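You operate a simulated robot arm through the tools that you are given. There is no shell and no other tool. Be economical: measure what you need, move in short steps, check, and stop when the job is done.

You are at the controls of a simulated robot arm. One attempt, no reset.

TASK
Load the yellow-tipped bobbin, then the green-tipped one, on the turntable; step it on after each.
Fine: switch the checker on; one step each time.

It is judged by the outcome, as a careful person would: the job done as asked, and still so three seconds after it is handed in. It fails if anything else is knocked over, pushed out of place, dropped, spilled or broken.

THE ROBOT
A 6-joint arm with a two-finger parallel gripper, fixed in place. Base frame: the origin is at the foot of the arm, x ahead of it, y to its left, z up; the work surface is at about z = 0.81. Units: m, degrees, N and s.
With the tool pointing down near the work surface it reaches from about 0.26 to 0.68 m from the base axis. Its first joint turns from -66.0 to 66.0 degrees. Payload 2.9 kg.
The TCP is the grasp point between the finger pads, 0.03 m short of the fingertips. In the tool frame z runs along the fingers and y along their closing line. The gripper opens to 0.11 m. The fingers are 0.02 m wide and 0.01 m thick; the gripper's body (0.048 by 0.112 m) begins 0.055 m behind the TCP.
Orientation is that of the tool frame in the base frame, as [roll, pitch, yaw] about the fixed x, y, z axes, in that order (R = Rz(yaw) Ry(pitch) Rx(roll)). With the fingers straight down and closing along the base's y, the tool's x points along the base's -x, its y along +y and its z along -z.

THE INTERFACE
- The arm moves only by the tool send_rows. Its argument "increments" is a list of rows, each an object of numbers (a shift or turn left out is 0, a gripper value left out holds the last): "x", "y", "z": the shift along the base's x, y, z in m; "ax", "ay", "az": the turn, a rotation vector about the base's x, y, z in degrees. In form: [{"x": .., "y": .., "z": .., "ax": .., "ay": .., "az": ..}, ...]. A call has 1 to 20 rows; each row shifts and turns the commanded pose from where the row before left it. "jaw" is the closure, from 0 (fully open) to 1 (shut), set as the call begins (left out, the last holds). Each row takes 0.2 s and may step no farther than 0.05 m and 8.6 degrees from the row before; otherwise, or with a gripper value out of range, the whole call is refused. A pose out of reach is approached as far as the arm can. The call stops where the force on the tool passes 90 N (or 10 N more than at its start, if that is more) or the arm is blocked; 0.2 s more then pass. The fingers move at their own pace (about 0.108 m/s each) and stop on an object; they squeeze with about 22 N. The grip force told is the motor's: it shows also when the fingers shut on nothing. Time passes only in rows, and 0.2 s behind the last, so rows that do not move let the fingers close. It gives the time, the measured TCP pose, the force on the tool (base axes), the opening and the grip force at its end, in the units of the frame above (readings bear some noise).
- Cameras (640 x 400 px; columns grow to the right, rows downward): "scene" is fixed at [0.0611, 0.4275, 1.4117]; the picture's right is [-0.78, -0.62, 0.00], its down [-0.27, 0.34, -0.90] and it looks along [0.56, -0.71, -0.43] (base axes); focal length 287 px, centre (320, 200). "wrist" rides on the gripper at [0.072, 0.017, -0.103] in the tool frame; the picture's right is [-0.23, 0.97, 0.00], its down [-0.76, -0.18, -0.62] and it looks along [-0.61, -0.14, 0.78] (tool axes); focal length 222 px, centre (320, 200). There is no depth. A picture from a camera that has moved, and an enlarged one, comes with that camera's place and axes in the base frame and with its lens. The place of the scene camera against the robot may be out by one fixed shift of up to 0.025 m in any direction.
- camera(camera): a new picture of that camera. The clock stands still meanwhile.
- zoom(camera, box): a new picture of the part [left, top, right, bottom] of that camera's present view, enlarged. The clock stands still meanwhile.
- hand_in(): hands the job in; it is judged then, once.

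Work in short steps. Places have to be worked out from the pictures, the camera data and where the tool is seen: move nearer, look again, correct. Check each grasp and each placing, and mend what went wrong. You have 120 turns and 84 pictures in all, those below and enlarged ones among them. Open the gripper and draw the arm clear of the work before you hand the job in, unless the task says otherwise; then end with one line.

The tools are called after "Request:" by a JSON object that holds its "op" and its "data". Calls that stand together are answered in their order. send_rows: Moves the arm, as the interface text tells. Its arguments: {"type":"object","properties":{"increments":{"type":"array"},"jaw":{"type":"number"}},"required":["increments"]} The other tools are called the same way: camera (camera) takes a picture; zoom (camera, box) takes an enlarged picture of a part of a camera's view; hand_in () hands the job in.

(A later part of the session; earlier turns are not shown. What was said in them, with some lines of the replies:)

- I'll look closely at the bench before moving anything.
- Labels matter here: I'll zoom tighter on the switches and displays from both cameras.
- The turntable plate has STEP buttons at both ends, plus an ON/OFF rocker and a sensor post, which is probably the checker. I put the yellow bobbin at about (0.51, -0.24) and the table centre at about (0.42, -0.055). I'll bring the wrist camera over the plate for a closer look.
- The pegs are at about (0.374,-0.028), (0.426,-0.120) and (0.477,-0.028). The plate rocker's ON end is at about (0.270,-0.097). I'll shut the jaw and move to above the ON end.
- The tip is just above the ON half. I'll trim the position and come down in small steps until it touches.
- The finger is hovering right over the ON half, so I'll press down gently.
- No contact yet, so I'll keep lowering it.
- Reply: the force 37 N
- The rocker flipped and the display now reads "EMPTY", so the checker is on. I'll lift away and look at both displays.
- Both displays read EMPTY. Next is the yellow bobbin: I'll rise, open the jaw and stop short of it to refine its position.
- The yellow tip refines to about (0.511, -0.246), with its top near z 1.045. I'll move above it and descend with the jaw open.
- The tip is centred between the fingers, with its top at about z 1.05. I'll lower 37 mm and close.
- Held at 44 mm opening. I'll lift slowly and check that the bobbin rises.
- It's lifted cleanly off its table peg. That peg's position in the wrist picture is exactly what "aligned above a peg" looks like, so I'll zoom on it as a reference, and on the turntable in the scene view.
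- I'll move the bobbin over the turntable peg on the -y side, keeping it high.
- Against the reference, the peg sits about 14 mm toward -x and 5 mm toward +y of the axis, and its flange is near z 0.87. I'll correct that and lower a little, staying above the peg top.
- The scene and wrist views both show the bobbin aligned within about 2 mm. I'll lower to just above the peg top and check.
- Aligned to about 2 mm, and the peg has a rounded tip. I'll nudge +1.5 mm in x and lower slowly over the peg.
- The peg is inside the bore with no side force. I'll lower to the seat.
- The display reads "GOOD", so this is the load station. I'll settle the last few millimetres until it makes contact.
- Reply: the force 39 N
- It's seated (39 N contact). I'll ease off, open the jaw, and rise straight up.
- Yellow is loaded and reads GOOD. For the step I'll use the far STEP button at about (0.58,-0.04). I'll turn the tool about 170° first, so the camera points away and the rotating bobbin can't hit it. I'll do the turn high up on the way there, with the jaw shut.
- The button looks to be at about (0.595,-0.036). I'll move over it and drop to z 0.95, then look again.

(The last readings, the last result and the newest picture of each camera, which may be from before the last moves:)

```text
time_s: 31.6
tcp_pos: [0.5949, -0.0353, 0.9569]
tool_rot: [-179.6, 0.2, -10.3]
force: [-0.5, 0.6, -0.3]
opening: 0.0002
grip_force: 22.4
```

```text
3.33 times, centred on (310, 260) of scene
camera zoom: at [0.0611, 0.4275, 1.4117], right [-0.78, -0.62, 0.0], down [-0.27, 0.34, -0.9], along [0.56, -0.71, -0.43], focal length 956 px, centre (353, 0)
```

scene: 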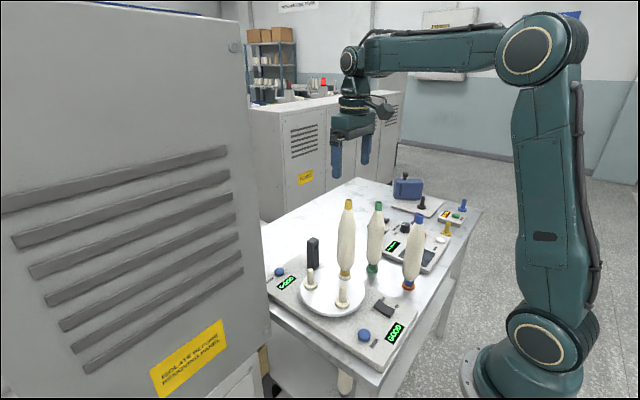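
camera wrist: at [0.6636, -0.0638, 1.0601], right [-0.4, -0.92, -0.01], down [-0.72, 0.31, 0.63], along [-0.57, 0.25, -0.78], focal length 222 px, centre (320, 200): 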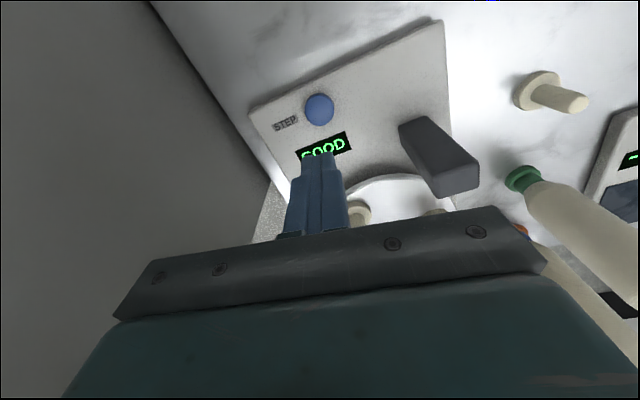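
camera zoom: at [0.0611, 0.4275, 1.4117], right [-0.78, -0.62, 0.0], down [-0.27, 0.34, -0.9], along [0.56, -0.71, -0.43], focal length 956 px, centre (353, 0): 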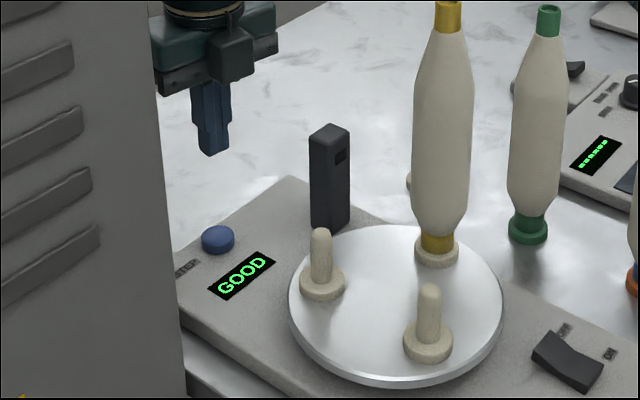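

The estimates give x of 0.59 to 0.607. I'll move to x 0.600 and lower further so any remaining error shows clearly.

Request:
{"op": "send_rows", "data": {"increments": [{"x": 0.005, "y": -0.001, "z": -0.03}, {"z": -0.027}, {"z": 0}, {"z": 0}]}}

Request:
{"op": "zoom", "data": {"camera": "wrist", "box": [260, 80, 380, 200]}}

Request:
{"op": "zoom", "data": {"camera": "scene", "box": [260, 240, 320, 300]}}

```text
time_s: 32.6
tcp_pos: [0.5993, -0.0345, 0.9023]
tool_rot: [-179.6, 0.1, -10.4]
force: [0.3, 0.3, -0.6]
opening: 0.0
grip_force: 21.8
```

```text
3.33 times, centred on (320, 140) of wrist
camera zoom: at [0.6681, -0.065, 1.0036], right [-0.4, -0.92, -0.01], down [-0.72, 0.31, 0.63], along [-0.57, 0.26, -0.78], focal length 740 px, centre (320, 400)
```

zoom: 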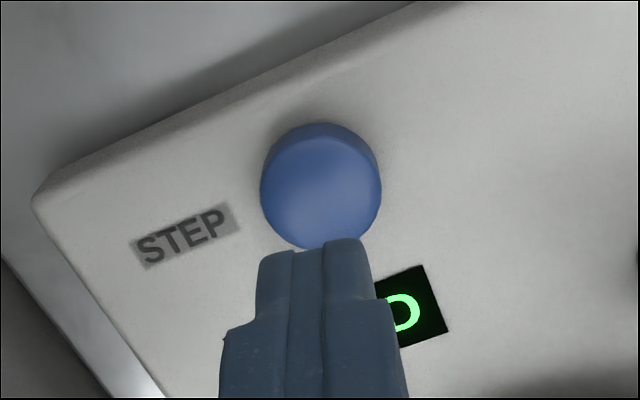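

```text
6.67 times, centred on (290, 270) of scene
camera zoom: at [0.0611, 0.4275, 1.4117], right [-0.78, -0.62, 0.0], down [-0.27, 0.34, -0.9], along [0.56, -0.71, -0.43], focal length 1912 px, centre (520, -267)
```

zoom: 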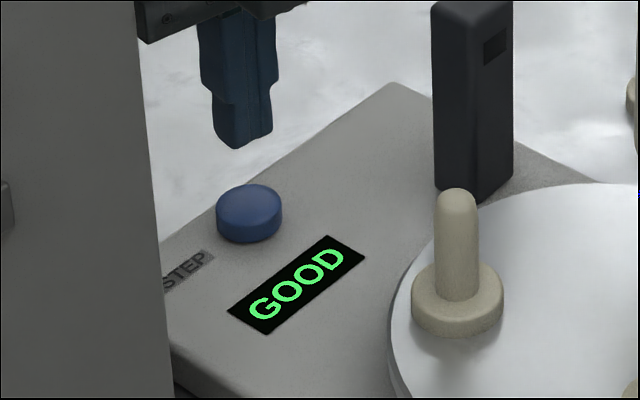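

I'll shift 5 mm in x and 2 mm in y as a compromise, which is well within the 26 mm button, then lower to just above it.

Request:
{"op": "send_rows", "data": {"increments": [{"x": 0.005, "y": -0.002, "z": -0.01}, {"z": -0.008}, {"z": 0}, {"z": 0}]}}

Request:
{"op": "zoom", "data": {"camera": "wrist", "box": [260, 80, 380, 200]}}

Request:
{"op": "zoom", "data": {"camera": "scene", "box": [260, 240, 320, 300]}}

```text
time_s: 33.6
tcp_pos: [0.6045, -0.0356, 0.8831]
tool_rot: [-179.6, 0.1, -10.6]
force: [-0.1, 0.1, 1.0]
opening: 0.0
grip_force: 21.9
```

```text
3.33 times, centred on (320, 140) of wrist
camera zoom: at [0.6732, -0.0658, 0.9857], right [-0.4, -0.92, -0.01], down [-0.72, 0.31, 0.63], along [-0.57, 0.26, -0.78], focal length 740 px, centre (320, 400)
```

zoom: 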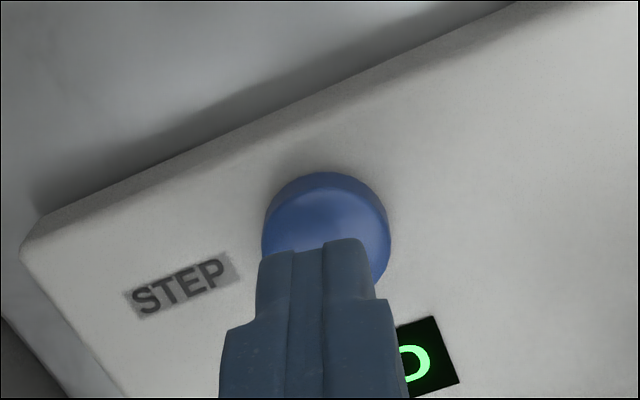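

```text
6.67 times, centred on (290, 270) of scene
camera zoom: at [0.0611, 0.4275, 1.4117], right [-0.78, -0.62, 0.0], down [-0.27, 0.34, -0.9], along [0.56, -0.71, -0.43], focal length 1912 px, centre (520, -267)
```

zoom: 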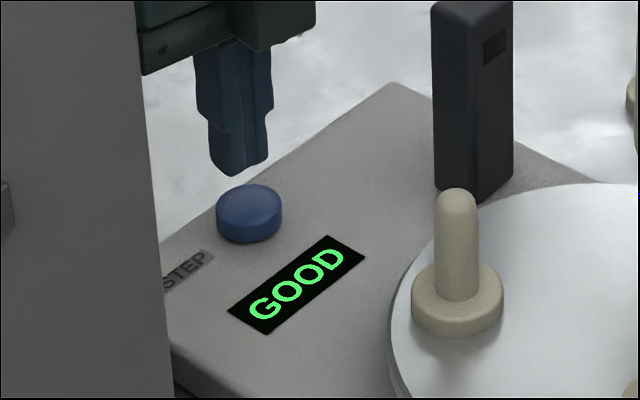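

The offsets are small and both views agree that the tip lands on the button. I'll descend in small steps and watch for rotation.

Request:
{"op": "send_rows", "data": {"increments": [{"x": 0.001, "z": -0.006}, {"z": -0.003}, {"z": -0.003}, {"z": 0}]}}

Request:
{"op": "zoom", "data": {"camera": "scene", "box": [250, 200, 410, 340]}}

```text
time_s: 34.6
tcp_pos: [0.605, -0.0367, 0.8704]
tool_rot: [-179.6, 0.1, -10.5]
force: [0.3, -0.7, 0.2]
opening: 0.0
grip_force: 21.4
```

```text
2.86 times, centred on (330, 270) of scene
camera zoom: at [0.0611, 0.4275, 1.4117], right [-0.78, -0.62, 0.0], down [-0.27, 0.34, -0.9], along [0.56, -0.71, -0.43], focal length 819 px, centre (291, 0)
```

zoom: 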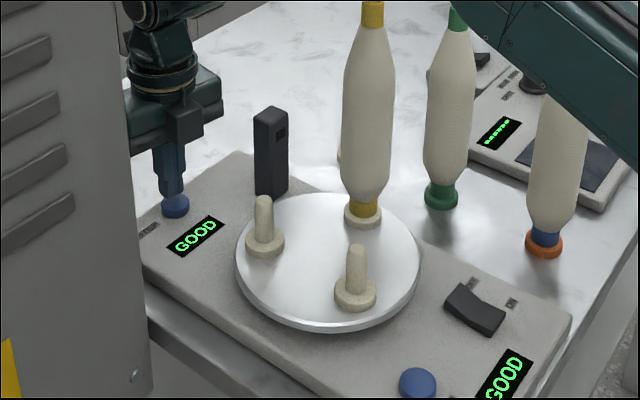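

Request:
{"op": "send_rows", "data": {"increments": [{"z": -0.002}, {"z": -0.002}, {"z": 0}]}}

Request:
{"op": "zoom", "data": {"camera": "scene", "box": [250, 200, 410, 340]}}

```text
time_s: 35.4
tcp_pos: [0.6064, -0.0364, 0.8676]
tool_rot: [-179.6, 0.2, -10.5]
force: [0.3, 0.1, 0.5]
opening: 0.0
grip_force: 22.0
```

```text
2.86 times, centred on (330, 270) of scene
camera zoom: at [0.0611, 0.4275, 1.4117], right [-0.78, -0.62, 0.0], down [-0.27, 0.34, -0.9], along [0.56, -0.71, -0.43], focal length 819 px, centre (291, 0)
```

zoom: 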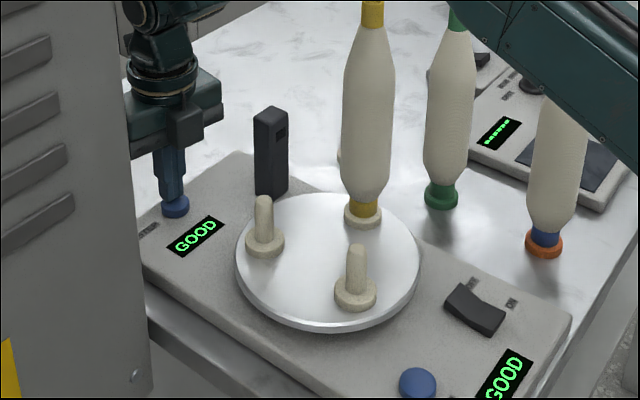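

Request:
{"op": "send_rows", "data": {"increments": [{"z": -0.002}, {"z": -0.001}, {"z": 0}]}}

```text
time_s: 36.2
tcp_pos: [0.6045, -0.0354, 0.8657]
tool_rot: [-179.5, 0.1, -10.6]
force: [-0.4, 0.0, 0.8]
opening: 0.0
grip_force: 21.9
```

Request:
{"op": "send_rows", "data": {"increments": [{"z": -0.002}, {"z": -0.001}, {"z": 0}]}}

```text
time_s: 37.0
tcp_pos: [0.605, -0.0356, 0.8626]
tool_rot: [-179.7, 0.0, -10.5]
force: [1.4, -0.2, 3.0]
opening: 0.0
grip_force: 21.9
out of reach, approached as far as the arm can: row 2
```

Contact is starting, but the arm reports a reach limit. I'll check the picture.

Request:
{"op": "zoom", "data": {"camera": "scene", "box": [250, 200, 410, 340]}}

```text
2.86 times, centred on (330, 270) of scene
camera zoom: at [0.061, 0.4275, 1.4117], right [-0.78, -0.62, 0.0], down [-0.27, 0.34, -0.9], along [0.56, -0.71, -0.43], focal length 819 px, centre (291, 0)
```

zoom: 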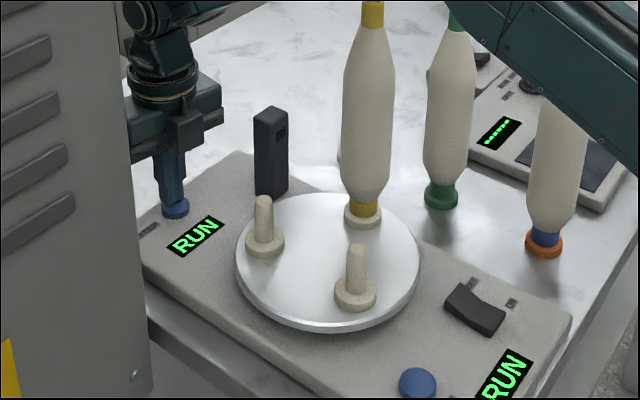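

The display shows "RUN", so the step was triggered. I'll release straight up now and watch it turn.

Request:
{"op": "send_rows", "data": {"increments": [{"z": 0.006}, {"z": 0.02}, {"z": 0.01}]}}

Request:
{"op": "zoom", "data": {"camera": "scene", "box": [250, 200, 410, 340]}}

```text
time_s: 37.8
tcp_pos: [0.6063, -0.0353, 0.8993]
tool_rot: [-179.7, 0.1, -10.4]
force: [-0.5, -0.1, 0.3]
opening: 0.0
grip_force: 22.0
```

```text
2.86 times, centred on (330, 270) of scene
camera zoom: at [0.0611, 0.4275, 1.4117], right [-0.78, -0.62, 0.0], down [-0.27, 0.34, -0.9], along [0.56, -0.71, -0.43], focal length 819 px, centre (291, 0)
```

zoom: 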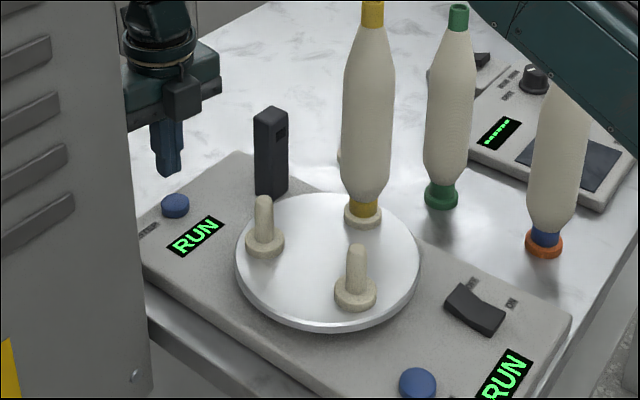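

Not turning yet, so it may have a start delay. I'll wait about 2 s while staying put.

Request:
{"op": "send_rows", "data": {"increments": [{"z": 0.01}, {"z": 0}, {"z": 0}, {"z": 0}, {"z": 0}, {"z": 0}, {"z": 0}, {"z": 0}]}}

Request:
{"op": "zoom", "data": {"camera": "scene", "box": [250, 200, 410, 340]}}

```text
time_s: 39.6
tcp_pos: [0.6059, -0.034, 0.9077]
tool_rot: [-179.7, 0.0, -10.3]
force: [0.5, 0.1, 1.0]
opening: 0.0
grip_force: 21.9
```

```text
2.86 times, centred on (330, 270) of scene
camera zoom: at [0.0611, 0.4275, 1.4117], right [-0.78, -0.62, 0.0], down [-0.27, 0.34, -0.9], along [0.56, -0.71, -0.43], focal length 819 px, centre (291, 0)
```

zoom: 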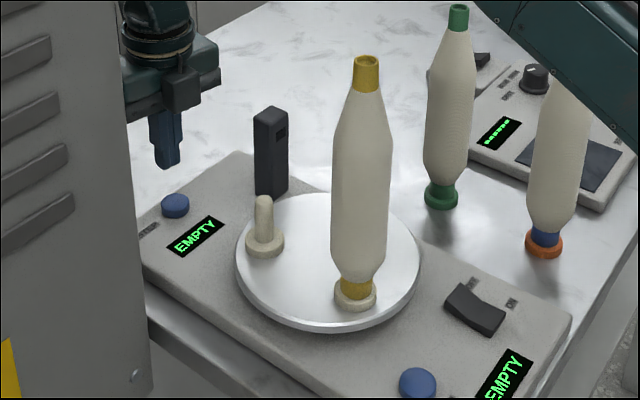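

It made exactly one step: yellow advanced to the next station and an empty peg is now at the load station. I'll rise, open the jaw, and go to view the green bobbin with the tool orientation unchanged.

Request:
{"op": "send_rows", "data": {"increments": [{"z": 0.05}, {"z": 0.05}, {"z": 0.05}, {"z": 0.05}, {"z": 0.05}, {"x": -0.03, "y": -0.04}, {"x": -0.03, "y": -0.04}, {"x": -0.03, "y": -0.04}, {"x": -0.03, "y": -0.04}, {"x": -0.026, "y": -0.044}, {"z": 0}], "jaw": 0}}

Request:
{"op": "camera", "data": {"camera": "wrist"}}

```text
refused: row 10 steps farther than a row can; nothing moved
```

```text
26 pictures are left
camera wrist: at [0.6746, -0.0643, 1.011], right [-0.4, -0.92, -0.01], down [-0.72, 0.31, 0.63], along [-0.57, 0.25, -0.78], focal length 222 px, centre (320, 200)
```

wrist: 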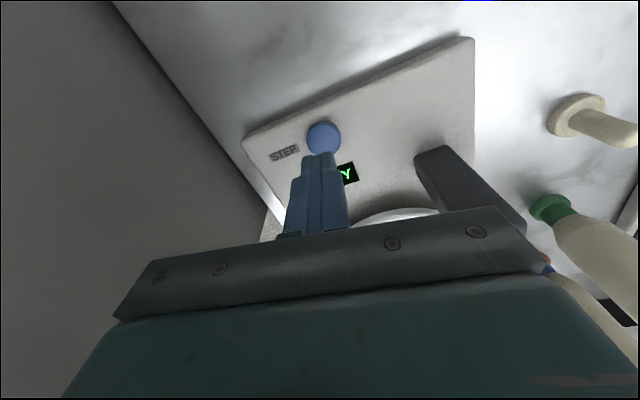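

One row was slightly too long, so nothing moved. I'm resending with smaller steps.

Request:
{"op": "send_rows", "data": {"increments": [{"z": 0.05}, {"z": 0.05}, {"z": 0.05}, {"z": 0.05}, {"z": 0.05}, {"z": 0.02}, {"x": -0.025, "y": -0.034}, {"x": -0.025, "y": -0.034}, {"x": -0.025, "y": -0.034}, {"x": -0.025, "y": -0.034}, {"x": -0.025, "y": -0.034}, {"x": -0.021, "y": -0.034}, {"z": 0}], "jaw": 0}}

Request:
{"op": "camera", "data": {"camera": "wrist"}}

```text
time_s: 42.4
tcp_pos: [0.4767, -0.232, 1.1699]
tool_rot: [-180.0, 0.0, -9.9]
force: [-0.1, -0.3, -1.0]
opening: 0.11
grip_force: 0.0
out of reach, approached as far as the arm can: row 7, 8
```

```text
25 pictures are left
camera wrist: at [0.5449, -0.2601, 1.2729], right [-0.39, -0.92, 0.0], down [-0.72, 0.31, 0.62], along [-0.57, 0.25, -0.78], focal length 222 px, centre (320, 200)
```

wrist: 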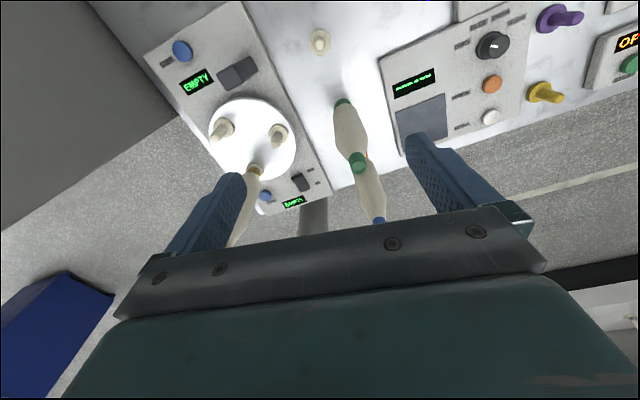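

Green is at roughly (0.408,-0.246). I'll move above it, lower to z 1.10, and recheck.

Request:
{"op": "send_rows", "data": {"increments": [{"x": -0.034, "y": -0.007}, {"x": -0.034, "y": -0.007}, {"z": -0.04}, {"z": -0.035}, {"z": 0}]}}

Request:
{"op": "camera", "data": {"camera": "wrist"}}

Request:
{"op": "zoom", "data": {"camera": "scene", "box": [320, 140, 440, 290]}}

```text
time_s: 43.6
tcp_pos: [0.4503, -0.2721, 1.1438]
tool_rot: [-179.9, 0.1, -10.0]
force: [-0.3, -0.9, 0.3]
opening: 0.1102
grip_force: 0.0
out of reach, approached as far as the arm can: row 2, 3, 4
```

```text
24 pictures are left
camera wrist: at [0.5199, -0.2999, 1.247], right [-0.39, -0.92, 0.0], down [-0.72, 0.31, 0.63], along [-0.57, 0.25, -0.78], focal length 222 px, centre (320, 200)
```

wrist: 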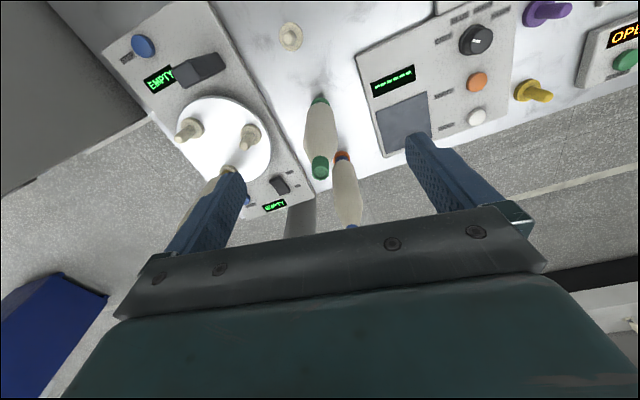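

```text
2.67 times, centred on (380, 215) of scene
camera zoom: at [0.0611, 0.4275, 1.4117], right [-0.78, -0.62, 0.0], down [-0.27, 0.34, -0.9], along [0.56, -0.71, -0.43], focal length 765 px, centre (160, 160)
```

zoom: 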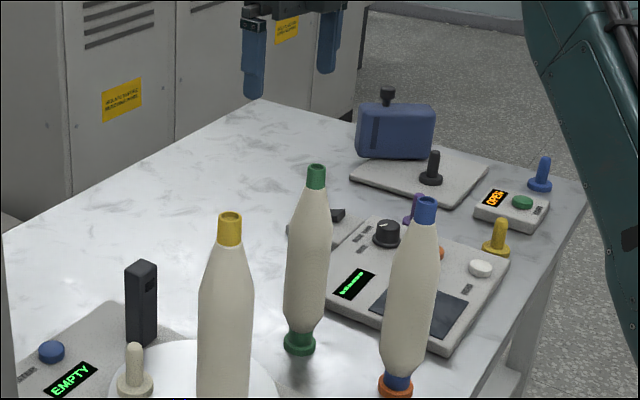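

The wrist has hit a joint limit in this orientation. I'll rise and turn back to the original yaw, which reached here before.

Request:
{"op": "send_rows", "data": {"increments": [{"z": 0.05}, {"z": 0.04}, {"az": -8.5}, {"az": -8.5}, {"az": -8.5}, {"az": -8.5}, {"az": -8.5}, {"az": -8.5}, {"az": -8.5}, {"az": -8.5}, {"az": -8.5}, {"az": -8.5}, {"az": -8.5}, {"az": -8.5}, {"az": -8.5}, {"az": -8.5}, {"az": -8.5}, {"az": -8.5}, {"az": -8.5}, {"az": -8.5}]}}

Request:
{"op": "send_rows", "data": {"increments": [{"az": -8.5}, {"az": -8.5}, {"z": 0}]}}

Request:
{"op": "camera", "data": {"camera": "wrist"}}

```text
time_s: 47.8
tcp_pos: [0.4347, -0.2595, 1.2071]
tool_rot: [179.9, 0.0, -163.1]
force: [1.0, 0.1, 0.1]
opening: 0.1098
grip_force: 0.0
out of reach, approached as far as the arm can: row 1, 2
```

```text
time_s: 48.6
tcp_pos: [0.4357, -0.2587, 1.2077]
tool_rot: [179.9, 0.0, 179.9]
force: [0.2, -0.6, 0.1]
opening: 0.1103
grip_force: 0.1
```

```text
22 pictures are left
camera wrist: at [0.3629, -0.241, 1.3097], right [0.23, 0.97, 0.0], down [0.76, -0.18, 0.62], along [0.61, -0.14, -0.78], focal length 222 px, centre (320, 200)
```

wrist: 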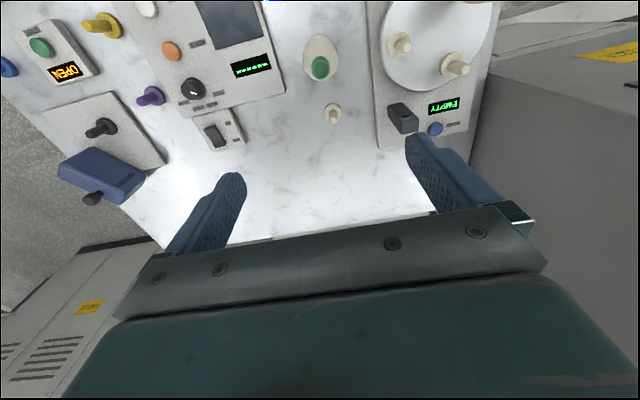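

Green tip is at about (0.400,-0.247). I'll move over it and lower to tip height for a final check.

Request:
{"op": "send_rows", "data": {"increments": [{"x": -0.033, "y": 0.012}, {"z": -0.05}, {"z": -0.05}, {"z": -0.04}, {"z": -0.018}, {"z": 0}, {"z": 0}]}}

Request:
{"op": "camera", "data": {"camera": "wrist"}}

Request:
{"op": "zoom", "data": {"camera": "scene", "box": [320, 140, 440, 290]}}

```text
time_s: 50.2
tcp_pos: [0.4021, -0.2469, 1.0476]
tool_rot: [-179.9, -0.1, 179.9]
force: [-0.5, 0.4, 0.1]
opening: 0.1101
grip_force: 0.0
```

```text
21 pictures are left
camera wrist: at [0.331, -0.2296, 1.1511], right [0.23, 0.97, 0.0], down [0.76, -0.18, 0.62], along [0.61, -0.14, -0.78], focal length 222 px, centre (320, 200)
```

wrist: 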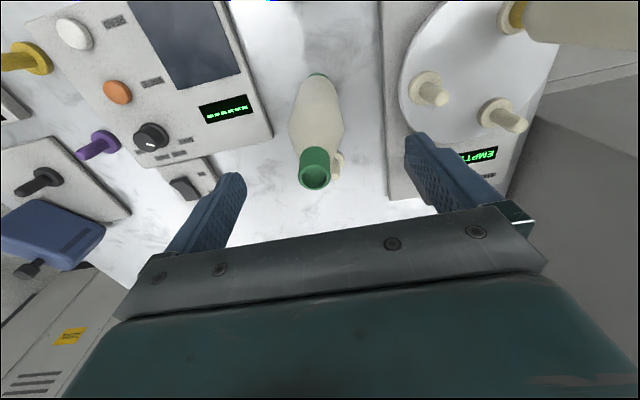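

```text
2.67 times, centred on (380, 215) of scene
camera zoom: at [0.0611, 0.4275, 1.4117], right [-0.78, -0.62, 0.0], down [-0.27, 0.34, -0.9], along [0.56, -0.71, -0.43], focal length 765 px, centre (160, 160)
```

zoom: 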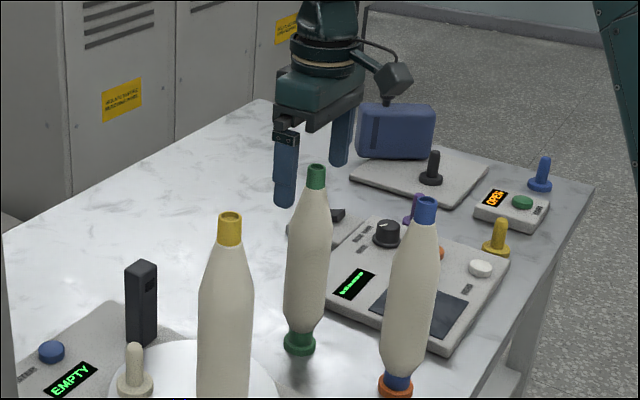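

The tip sits about 9 mm toward -x of the grasp centre. I'll shift, lower to z 1.007, and close.

Request:
{"op": "send_rows", "data": {"increments": [{"x": -0.009, "y": -0.001}, {"z": -0.02}, {"z": -0.02}, {"z": 0}]}}

Request:
{"op": "send_rows", "data": {"increments": [{"z": 0}, {"z": 0}, {"z": 0}, {"z": 0}], "jaw": 1}}

Request:
{"op": "send_rows", "data": {"increments": [{"z": 0.01}, {"z": 0.02}, {"z": 0.03}, {"z": 0.04}, {"z": 0.04}, {"z": 0}]}}

Request:
{"op": "camera", "data": {"camera": "wrist"}}

Request:
{"op": "zoom", "data": {"camera": "wrist", "box": [270, 50, 370, 130]}}

```text
time_s: 51.2
tcp_pos: [0.3928, -0.2473, 1.0091]
tool_rot: [179.9, 0.0, 180.0]
force: [-0.1, -0.6, -0.6]
opening: 0.1101
grip_force: 0.1
```

```text
time_s: 52.2
tcp_pos: [0.393, -0.248, 1.009]
tool_rot: [179.9, 0.0, 179.9]
force: [0.8, 0.0, -0.3]
opening: 0.0427
grip_force: 21.9
```

```text
time_s: 53.6
tcp_pos: [0.3926, -0.2491, 1.1497]
tool_rot: [-180.0, -0.1, 179.9]
force: [-0.3, 0.2, -0.6]
opening: 0.0423
grip_force: 21.8
```

```text
19 pictures are left
camera wrist: at [0.3217, -0.2316, 1.2519], right [0.23, 0.97, 0.0], down [0.76, -0.18, 0.62], along [0.61, -0.14, -0.78], focal length 222 px, centre (320, 200)
```

wrist: 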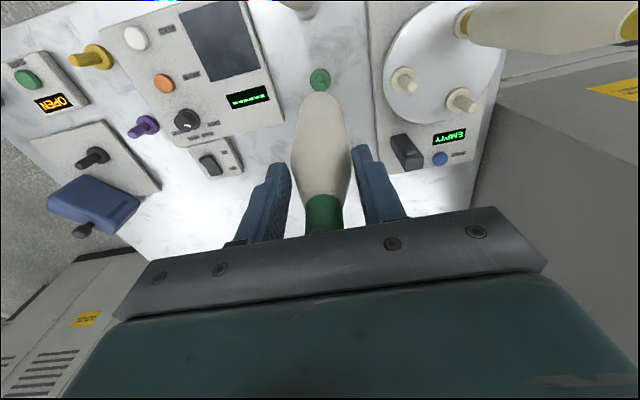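

```text
5.00 times, centred on (320, 90) of wrist
camera zoom: at [0.3217, -0.2316, 1.2519], right [0.23, 0.97, 0.0], down [0.76, -0.18, 0.62], along [0.61, -0.14, -0.78], focal length 1111 px, centre (320, 750)
```

zoom: 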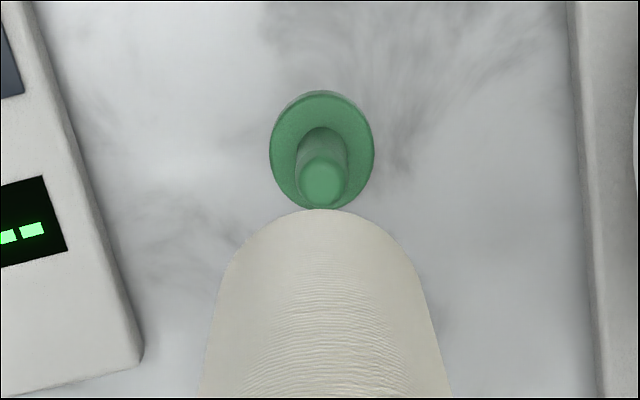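

Green is lifted. Its offset in the grip, compared with yellow's, puts the insertion TCP at about (0.416,-0.1205). I'll move there high, then lower to z 1.142 and compare.

Request:
{"op": "send_rows", "data": {"increments": [{"z": 0.035}, {"x": 0.004, "y": 0.025}, {"x": 0.005, "y": 0.03}, {"x": 0.005, "y": 0.03}, {"x": 0.005, "y": 0.027}, {"x": 0.004, "y": 0.0165}, {"z": -0.02}, {"z": -0.022}, {"z": 0}, {"z": 0}]}}

Request:
{"op": "zoom", "data": {"camera": "wrist", "box": [270, 50, 370, 130]}}

Request:
{"op": "zoom", "data": {"camera": "scene", "box": [310, 190, 390, 310]}}

```text
time_s: 55.8
tcp_pos: [0.4151, -0.12, 1.141]
tool_rot: [-180.0, 0.0, -180.0]
force: [0.4, 0.1, -1.0]
opening: 0.0424
grip_force: 22.0
```

```text
5.00 times, centred on (320, 90) of wrist
camera zoom: at [0.3437, -0.1018, 1.2433], right [0.23, 0.97, 0.0], down [0.76, -0.18, 0.62], along [0.61, -0.14, -0.78], focal length 1111 px, centre (320, 750)
```

zoom: 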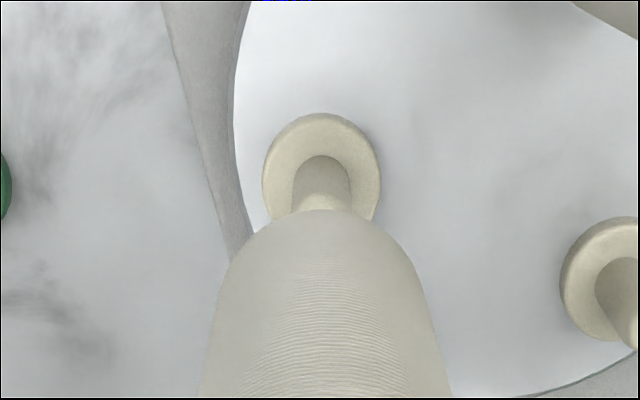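

```text
3.33 times, centred on (350, 250) of scene
camera zoom: at [0.0611, 0.4275, 1.4117], right [-0.78, -0.62, 0.0], down [-0.27, 0.34, -0.9], along [0.56, -0.71, -0.43], focal length 956 px, centre (220, 33)
```

zoom: 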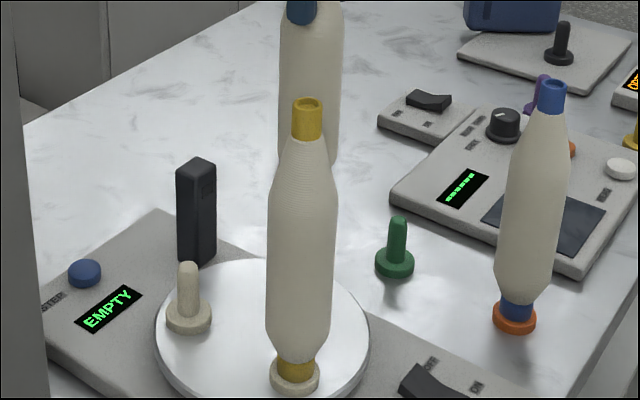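

Alignment in y matches, but x needs about -3 mm. I'll correct and lower to just above the peg top.

Request:
{"op": "send_rows", "data": {"increments": [{"x": -0.0025, "z": -0.012}, {"z": -0.012}, {"z": 0}, {"z": 0}]}}

Request:
{"op": "zoom", "data": {"camera": "wrist", "box": [270, 50, 370, 130]}}

```text
time_s: 56.8
tcp_pos: [0.4132, -0.1187, 1.1166]
tool_rot: [180.0, -0.1, -180.0]
force: [-0.4, 0.1, -1.2]
opening: 0.0424
grip_force: 22.2
```

```text
5.00 times, centred on (320, 90) of wrist
camera zoom: at [0.3419, -0.1022, 1.2195], right [0.23, 0.97, 0.0], down [0.76, -0.18, 0.62], along [0.61, -0.14, -0.78], focal length 1111 px, centre (320, 750)
```

zoom: 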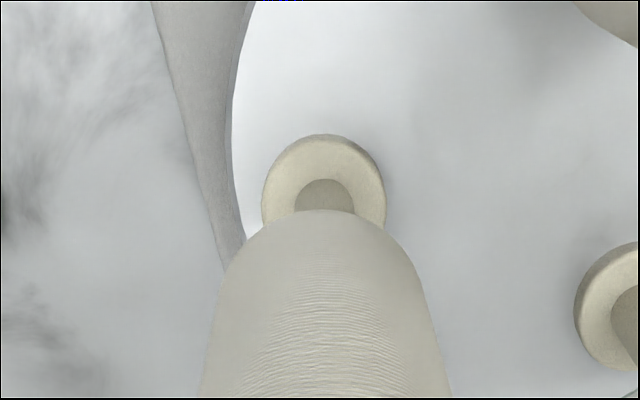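

It matches to about 1 mm. I'll lower onto the peg slowly.

Request:
{"op": "send_rows", "data": {"increments": [{"x": 0.001, "z": -0.005}, {"z": -0.006}, {"z": -0.006}, {"z": -0.006}, {"z": 0}]}}

Request:
{"op": "zoom", "data": {"camera": "scene", "box": [310, 190, 390, 310]}}

Request:
{"op": "zoom", "data": {"camera": "wrist", "box": [270, 50, 370, 130]}}

```text
time_s: 58.0
tcp_pos: [0.4132, -0.12, 1.0936]
tool_rot: [-179.9, 0.0, 180.0]
force: [-2.5, 1.6, -0.1]
opening: 0.0422
grip_force: 21.7
```

```text
3.33 times, centred on (350, 250) of scene
camera zoom: at [0.061, 0.4275, 1.4117], right [-0.78, -0.62, 0.0], down [-0.27, 0.34, -0.9], along [0.56, -0.71, -0.43], focal length 956 px, centre (220, 33)
```

zoom: 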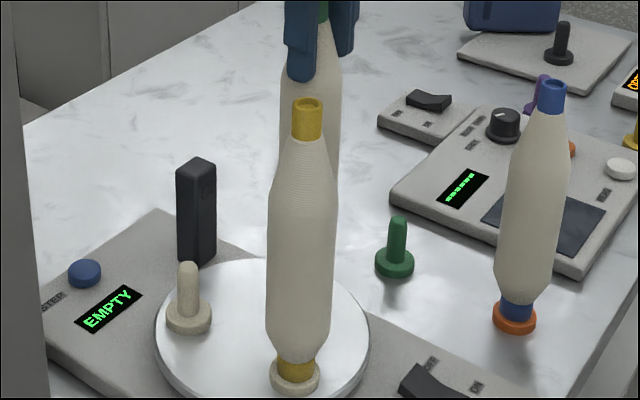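

```text
5.00 times, centred on (320, 90) of wrist
camera zoom: at [0.3424, -0.1025, 1.1974], right [0.23, 0.97, 0.0], down [0.76, -0.18, 0.62], along [0.61, -0.14, -0.78], focal length 1111 px, centre (320, 750)
```

zoom: 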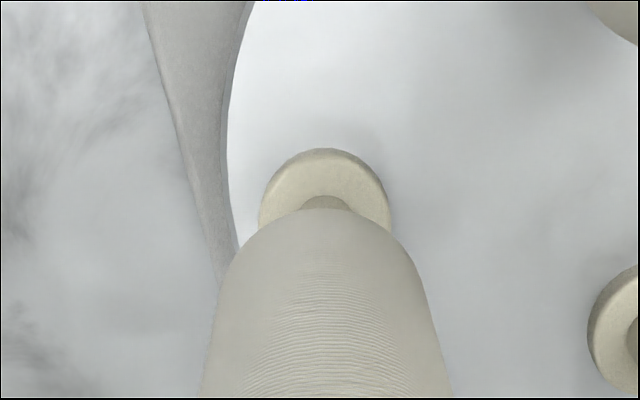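

A small side force with no vertical load means the peg is inside the bore. I'll nudge with the force and keep lowering.

Request:
{"op": "send_rows", "data": {"increments": [{"x": -0.001, "y": 0.0005, "z": -0.006}, {"z": -0.008}, {"z": -0.008}, {"z": -0.006}, {"z": 0}]}}

```text
time_s: 59.2
tcp_pos: [0.4127, -0.1201, 1.066]
tool_rot: [180.0, 0.0, -180.0]
force: [0.0, 0.0, -0.9]
opening: 0.0423
grip_force: 21.9
```

Request:
{"op": "send_rows", "data": {"increments": [{"z": -0.003}, {"z": -0.002}, {"z": -0.001}, {"z": 0}]}}

Request:
{"op": "zoom", "data": {"camera": "scene", "box": [260, 190, 410, 350]}}

```text
time_s: 60.2
tcp_pos: [0.4137, -0.119, 1.0614]
tool_rot: [-180.0, -0.1, 180.0]
force: [-0.1, -0.2, -0.8]
opening: 0.0419
grip_force: 21.8
```

```text
2.50 times, centred on (335, 270) of scene
camera zoom: at [0.0611, 0.4275, 1.4117], right [-0.78, -0.62, 0.0], down [-0.27, 0.34, -0.9], along [0.56, -0.71, -0.43], focal length 717 px, centre (282, 25)
```

zoom: 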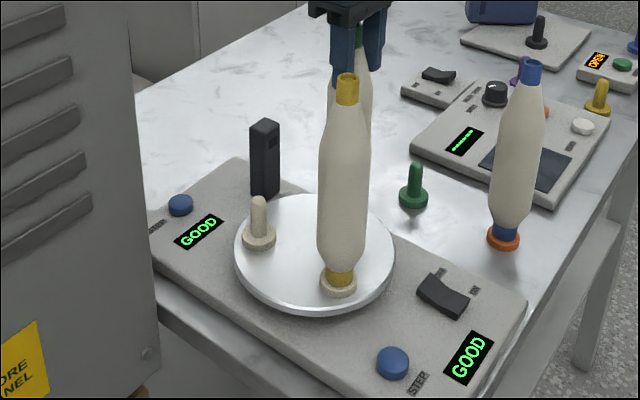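

It reads GOOD. I'll lower the last bit to contact.

Request:
{"op": "send_rows", "data": {"increments": [{"z": -0.002}, {"z": -0.001}, {"z": 0}]}}

```text
time_s: 61.0
tcp_pos: [0.4126, -0.12, 1.06]
tool_rot: [-179.9, 0.1, 180.0]
force: [-0.4, 0.2, 12.5]
opening: 0.0421
grip_force: 21.7
```

It's seated (12 N). I'll release and rise straight up.

Request:
{"op": "send_rows", "data": {"increments": [{"z": 0.001}, {"z": 0}, {"z": 0}, {"z": 0}], "jaw": 0}}

Request:
{"op": "send_rows", "data": {"increments": [{"z": 0.02}, {"z": 0.04}, {"z": 0.04}, {"z": 0.04}, {"z": 0}]}}

Request:
{"op": "camera", "data": {"camera": "scene"}}

```text
time_s: 62.0
tcp_pos: [0.4122, -0.1185, 1.0593]
tool_rot: [-179.9, 0.0, -179.9]
force: [0.0, 0.9, 0.8]
opening: 0.1096
grip_force: 0.1
```

```text
time_s: 63.2
tcp_pos: [0.4121, -0.1193, 1.2018]
tool_rot: [-180.0, 0.0, 180.0]
force: [-0.3, 0.2, 0.2]
opening: 0.1098
grip_force: 0.0
```

```text
11 pictures are left
```

scene: 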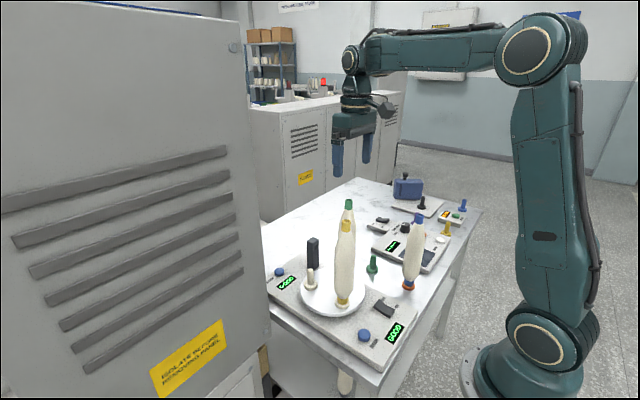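

Both bobbins are loaded and the display reads GOOD. I'll repeat the turn and the move to the far STEP button, at the same pose as before: (0.605,-0.036).

Request:
{"op": "send_rows", "data": {"increments": [{"az": 8.5, "x": 0.0075, "y": 0.0033}, {"az": 8.5, "x": 0.0075, "y": 0.0033}, {"az": 8.5, "x": 0.0075, "y": 0.0033}, {"az": 8.5, "x": 0.0075, "y": 0.0033}, {"az": 8.5, "x": 0.0075, "y": 0.0033}, {"az": 8.5, "x": 0.0075, "y": 0.0033}, {"az": 8.5, "x": 0.0075, "y": 0.0033}, {"az": 8.5, "x": 0.0075, "y": 0.0033}, {"az": 8.5, "x": 0.0075, "y": 0.0033}, {"az": 8.5, "x": 0.0075, "y": 0.0033}, {"az": 8.5, "x": 0.0075, "y": 0.0033}, {"az": 8.5, "x": 0.0075, "y": 0.0033}, {"az": 8.5, "x": 0.0075, "y": 0.0033}, {"az": 8.5, "x": 0.0075, "y": 0.0033}, {"az": 8.5, "x": 0.0075, "y": 0.0033}, {"az": 8.5, "x": 0.0075, "y": 0.0033}, {"az": 8.5, "x": 0.0075, "y": 0.0033}, {"az": 8.5, "x": 0.0075, "y": 0.0033}, {"az": 8.5, "x": 0.0075, "y": 0.0033}, {"az": 8.5, "x": 0.0075, "y": 0.0033}], "jaw": 1}}

Request:
{"op": "send_rows", "data": {"increments": [{"x": 0.022, "y": 0.009, "z": -0.02}, {"x": 0.021, "y": 0.0085, "z": -0.04}, {"z": -0.05}, {"z": -0.05}, {"z": -0.05}, {"z": -0.05}, {"z": -0.03}, {"z": -0.02}, {"z": 0}, {"z": 0}]}}

Request:
{"op": "zoom", "data": {"camera": "wrist", "box": [260, 80, 380, 200]}}

```text
time_s: 67.4
tcp_pos: [0.5633, -0.0523, 1.1975]
tool_rot: [179.5, -0.1, -10.0]
force: [0.4, -0.6, -0.2]
opening: 0.0002
grip_force: 21.6
```

```text
time_s: 69.6
tcp_pos: [0.6058, -0.0364, 0.8886]
tool_rot: [-179.5, 0.1, -10.4]
force: [0.9, -0.1, 0.2]
opening: 0.0001
grip_force: 22.0
```

```text
3.33 times, centred on (320, 140) of wrist
camera zoom: at [0.6746, -0.066, 0.991], right [-0.4, -0.92, -0.01], down [-0.72, 0.31, 0.63], along [-0.57, 0.26, -0.78], focal length 740 px, centre (320, 400)
```

zoom: 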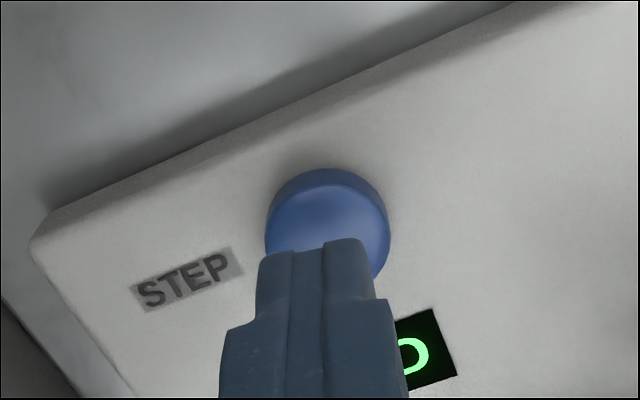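

Same alignment as the first press. I'll lower to just above the trigger height, then press gently.

Request:
{"op": "send_rows", "data": {"increments": [{"z": -0.012}, {"z": -0.008}, {"z": -0.003}, {"z": 0}]}}

Request:
{"op": "send_rows", "data": {"increments": [{"z": -0.0015}, {"z": -0.0015}, {"z": 0}]}}

Request:
{"op": "zoom", "data": {"camera": "scene", "box": [250, 200, 410, 340]}}

```text
time_s: 70.6
tcp_pos: [0.6056, -0.0359, 0.8657]
tool_rot: [-179.6, 0.0, -10.5]
force: [0.6, 0.1, 0.7]
opening: 0.0
grip_force: 21.9
```

```text
time_s: 71.4
tcp_pos: [0.6061, -0.0353, 0.8626]
tool_rot: [-179.6, 0.1, -10.4]
force: [-0.3, -0.1, 1.8]
opening: 0.0002
grip_force: 22.6
```

```text
2.86 times, centred on (330, 270) of scene
camera zoom: at [0.061, 0.4275, 1.4117], right [-0.78, -0.62, 0.0], down [-0.27, 0.34, -0.9], along [0.56, -0.71, -0.43], focal length 819 px, centre (291, 0)
```

zoom: 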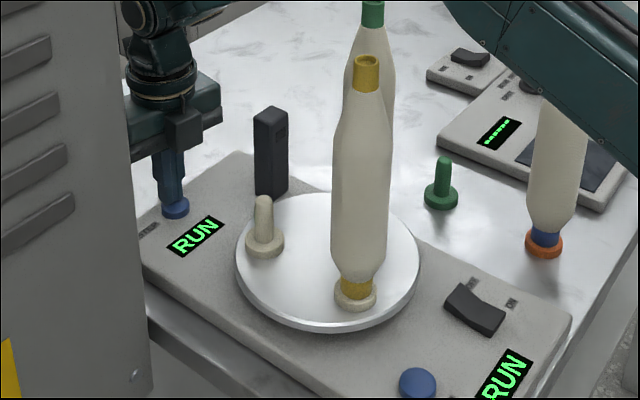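

RUN triggered. I'll release straight up, and wait clear while it turns.

Request:
{"op": "send_rows", "data": {"increments": [{"z": 0.006}, {"z": 0.02}, {"z": 0.02}, {"z": 0}, {"z": 0}, {"z": 0}, {"z": 0}, {"z": 0}, {"z": 0}, {"z": 0}, {"z": 0}, {"z": 0}, {"z": 0}]}}

Request:
{"op": "zoom", "data": {"camera": "scene", "box": [250, 200, 410, 340]}}

```text
time_s: 74.2
tcp_pos: [0.6064, -0.0337, 0.9083]
tool_rot: [-179.7, 0.0, -10.2]
force: [0.0, -0.5, -0.6]
opening: 0.0
grip_force: 21.7
```

```text
2.86 times, centred on (330, 270) of scene
camera zoom: at [0.0611, 0.4275, 1.4117], right [-0.78, -0.62, 0.0], down [-0.27, 0.34, -0.9], along [0.56, -0.71, -0.43], focal length 819 px, centre (291, 0)
```

zoom: 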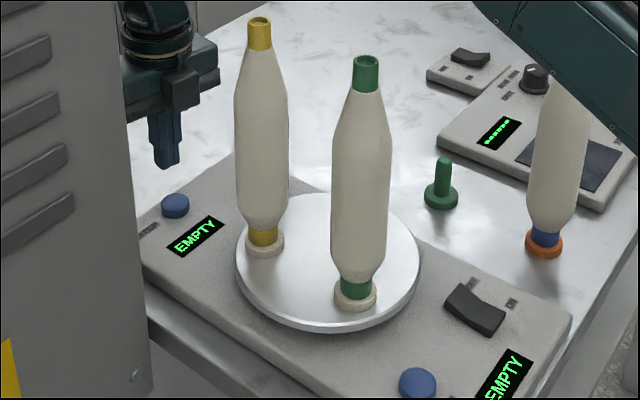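

One step again: both bobbins advanced and an empty peg is at the load station. I'll rise straight up, open the jaw high, and move slightly clear.

Request:
{"op": "send_rows", "data": {"increments": [{"z": 0.05}, {"z": 0.05}, {"z": 0.05}, {"z": 0.05}, {"z": 0.05}, {"z": 0.04}, {"z": 0}]}}

Request:
{"op": "send_rows", "data": {"increments": [{"x": -0.01, "y": -0.03}, {"x": -0.01, "y": -0.03}, {"x": -0.01, "y": -0.03}, {"z": 0}, {"z": 0}], "jaw": 0}}

Request:
{"op": "camera", "data": {"camera": "scene"}}

```text
time_s: 75.8
tcp_pos: [0.5947, -0.033, 1.193]
tool_rot: [179.8, 0.0, -10.1]
force: [0.5, 0.5, -0.4]
opening: 0.0001
grip_force: 22.4
out of reach, approached as far as the arm can: row 6
```

```text
time_s: 77.0
tcp_pos: [0.5528, -0.1151, 1.1805]
tool_rot: [179.2, -0.3, -10.2]
force: [0.5, -0.5, -0.4]
opening: 0.1102
grip_force: 0.1
out of reach, approached as far as the arm can: row 1, 2, 3
```

```text
7 pictures are left
```

scene: 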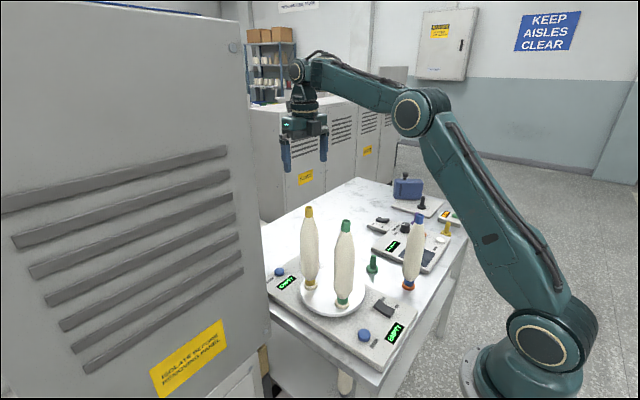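

The arm is clear with the jaw open. Both bobbins stand seated, the checker is on, and nothing else has been disturbed. Handing in.

Request:
{"op": "hand_in", "data": {}}

```text
The job is handed in.
```

The checker is on, and the yellow-tipped then the green-tipped bobbin are loaded on the turntable; each read GOOD and was followed by exactly one step.
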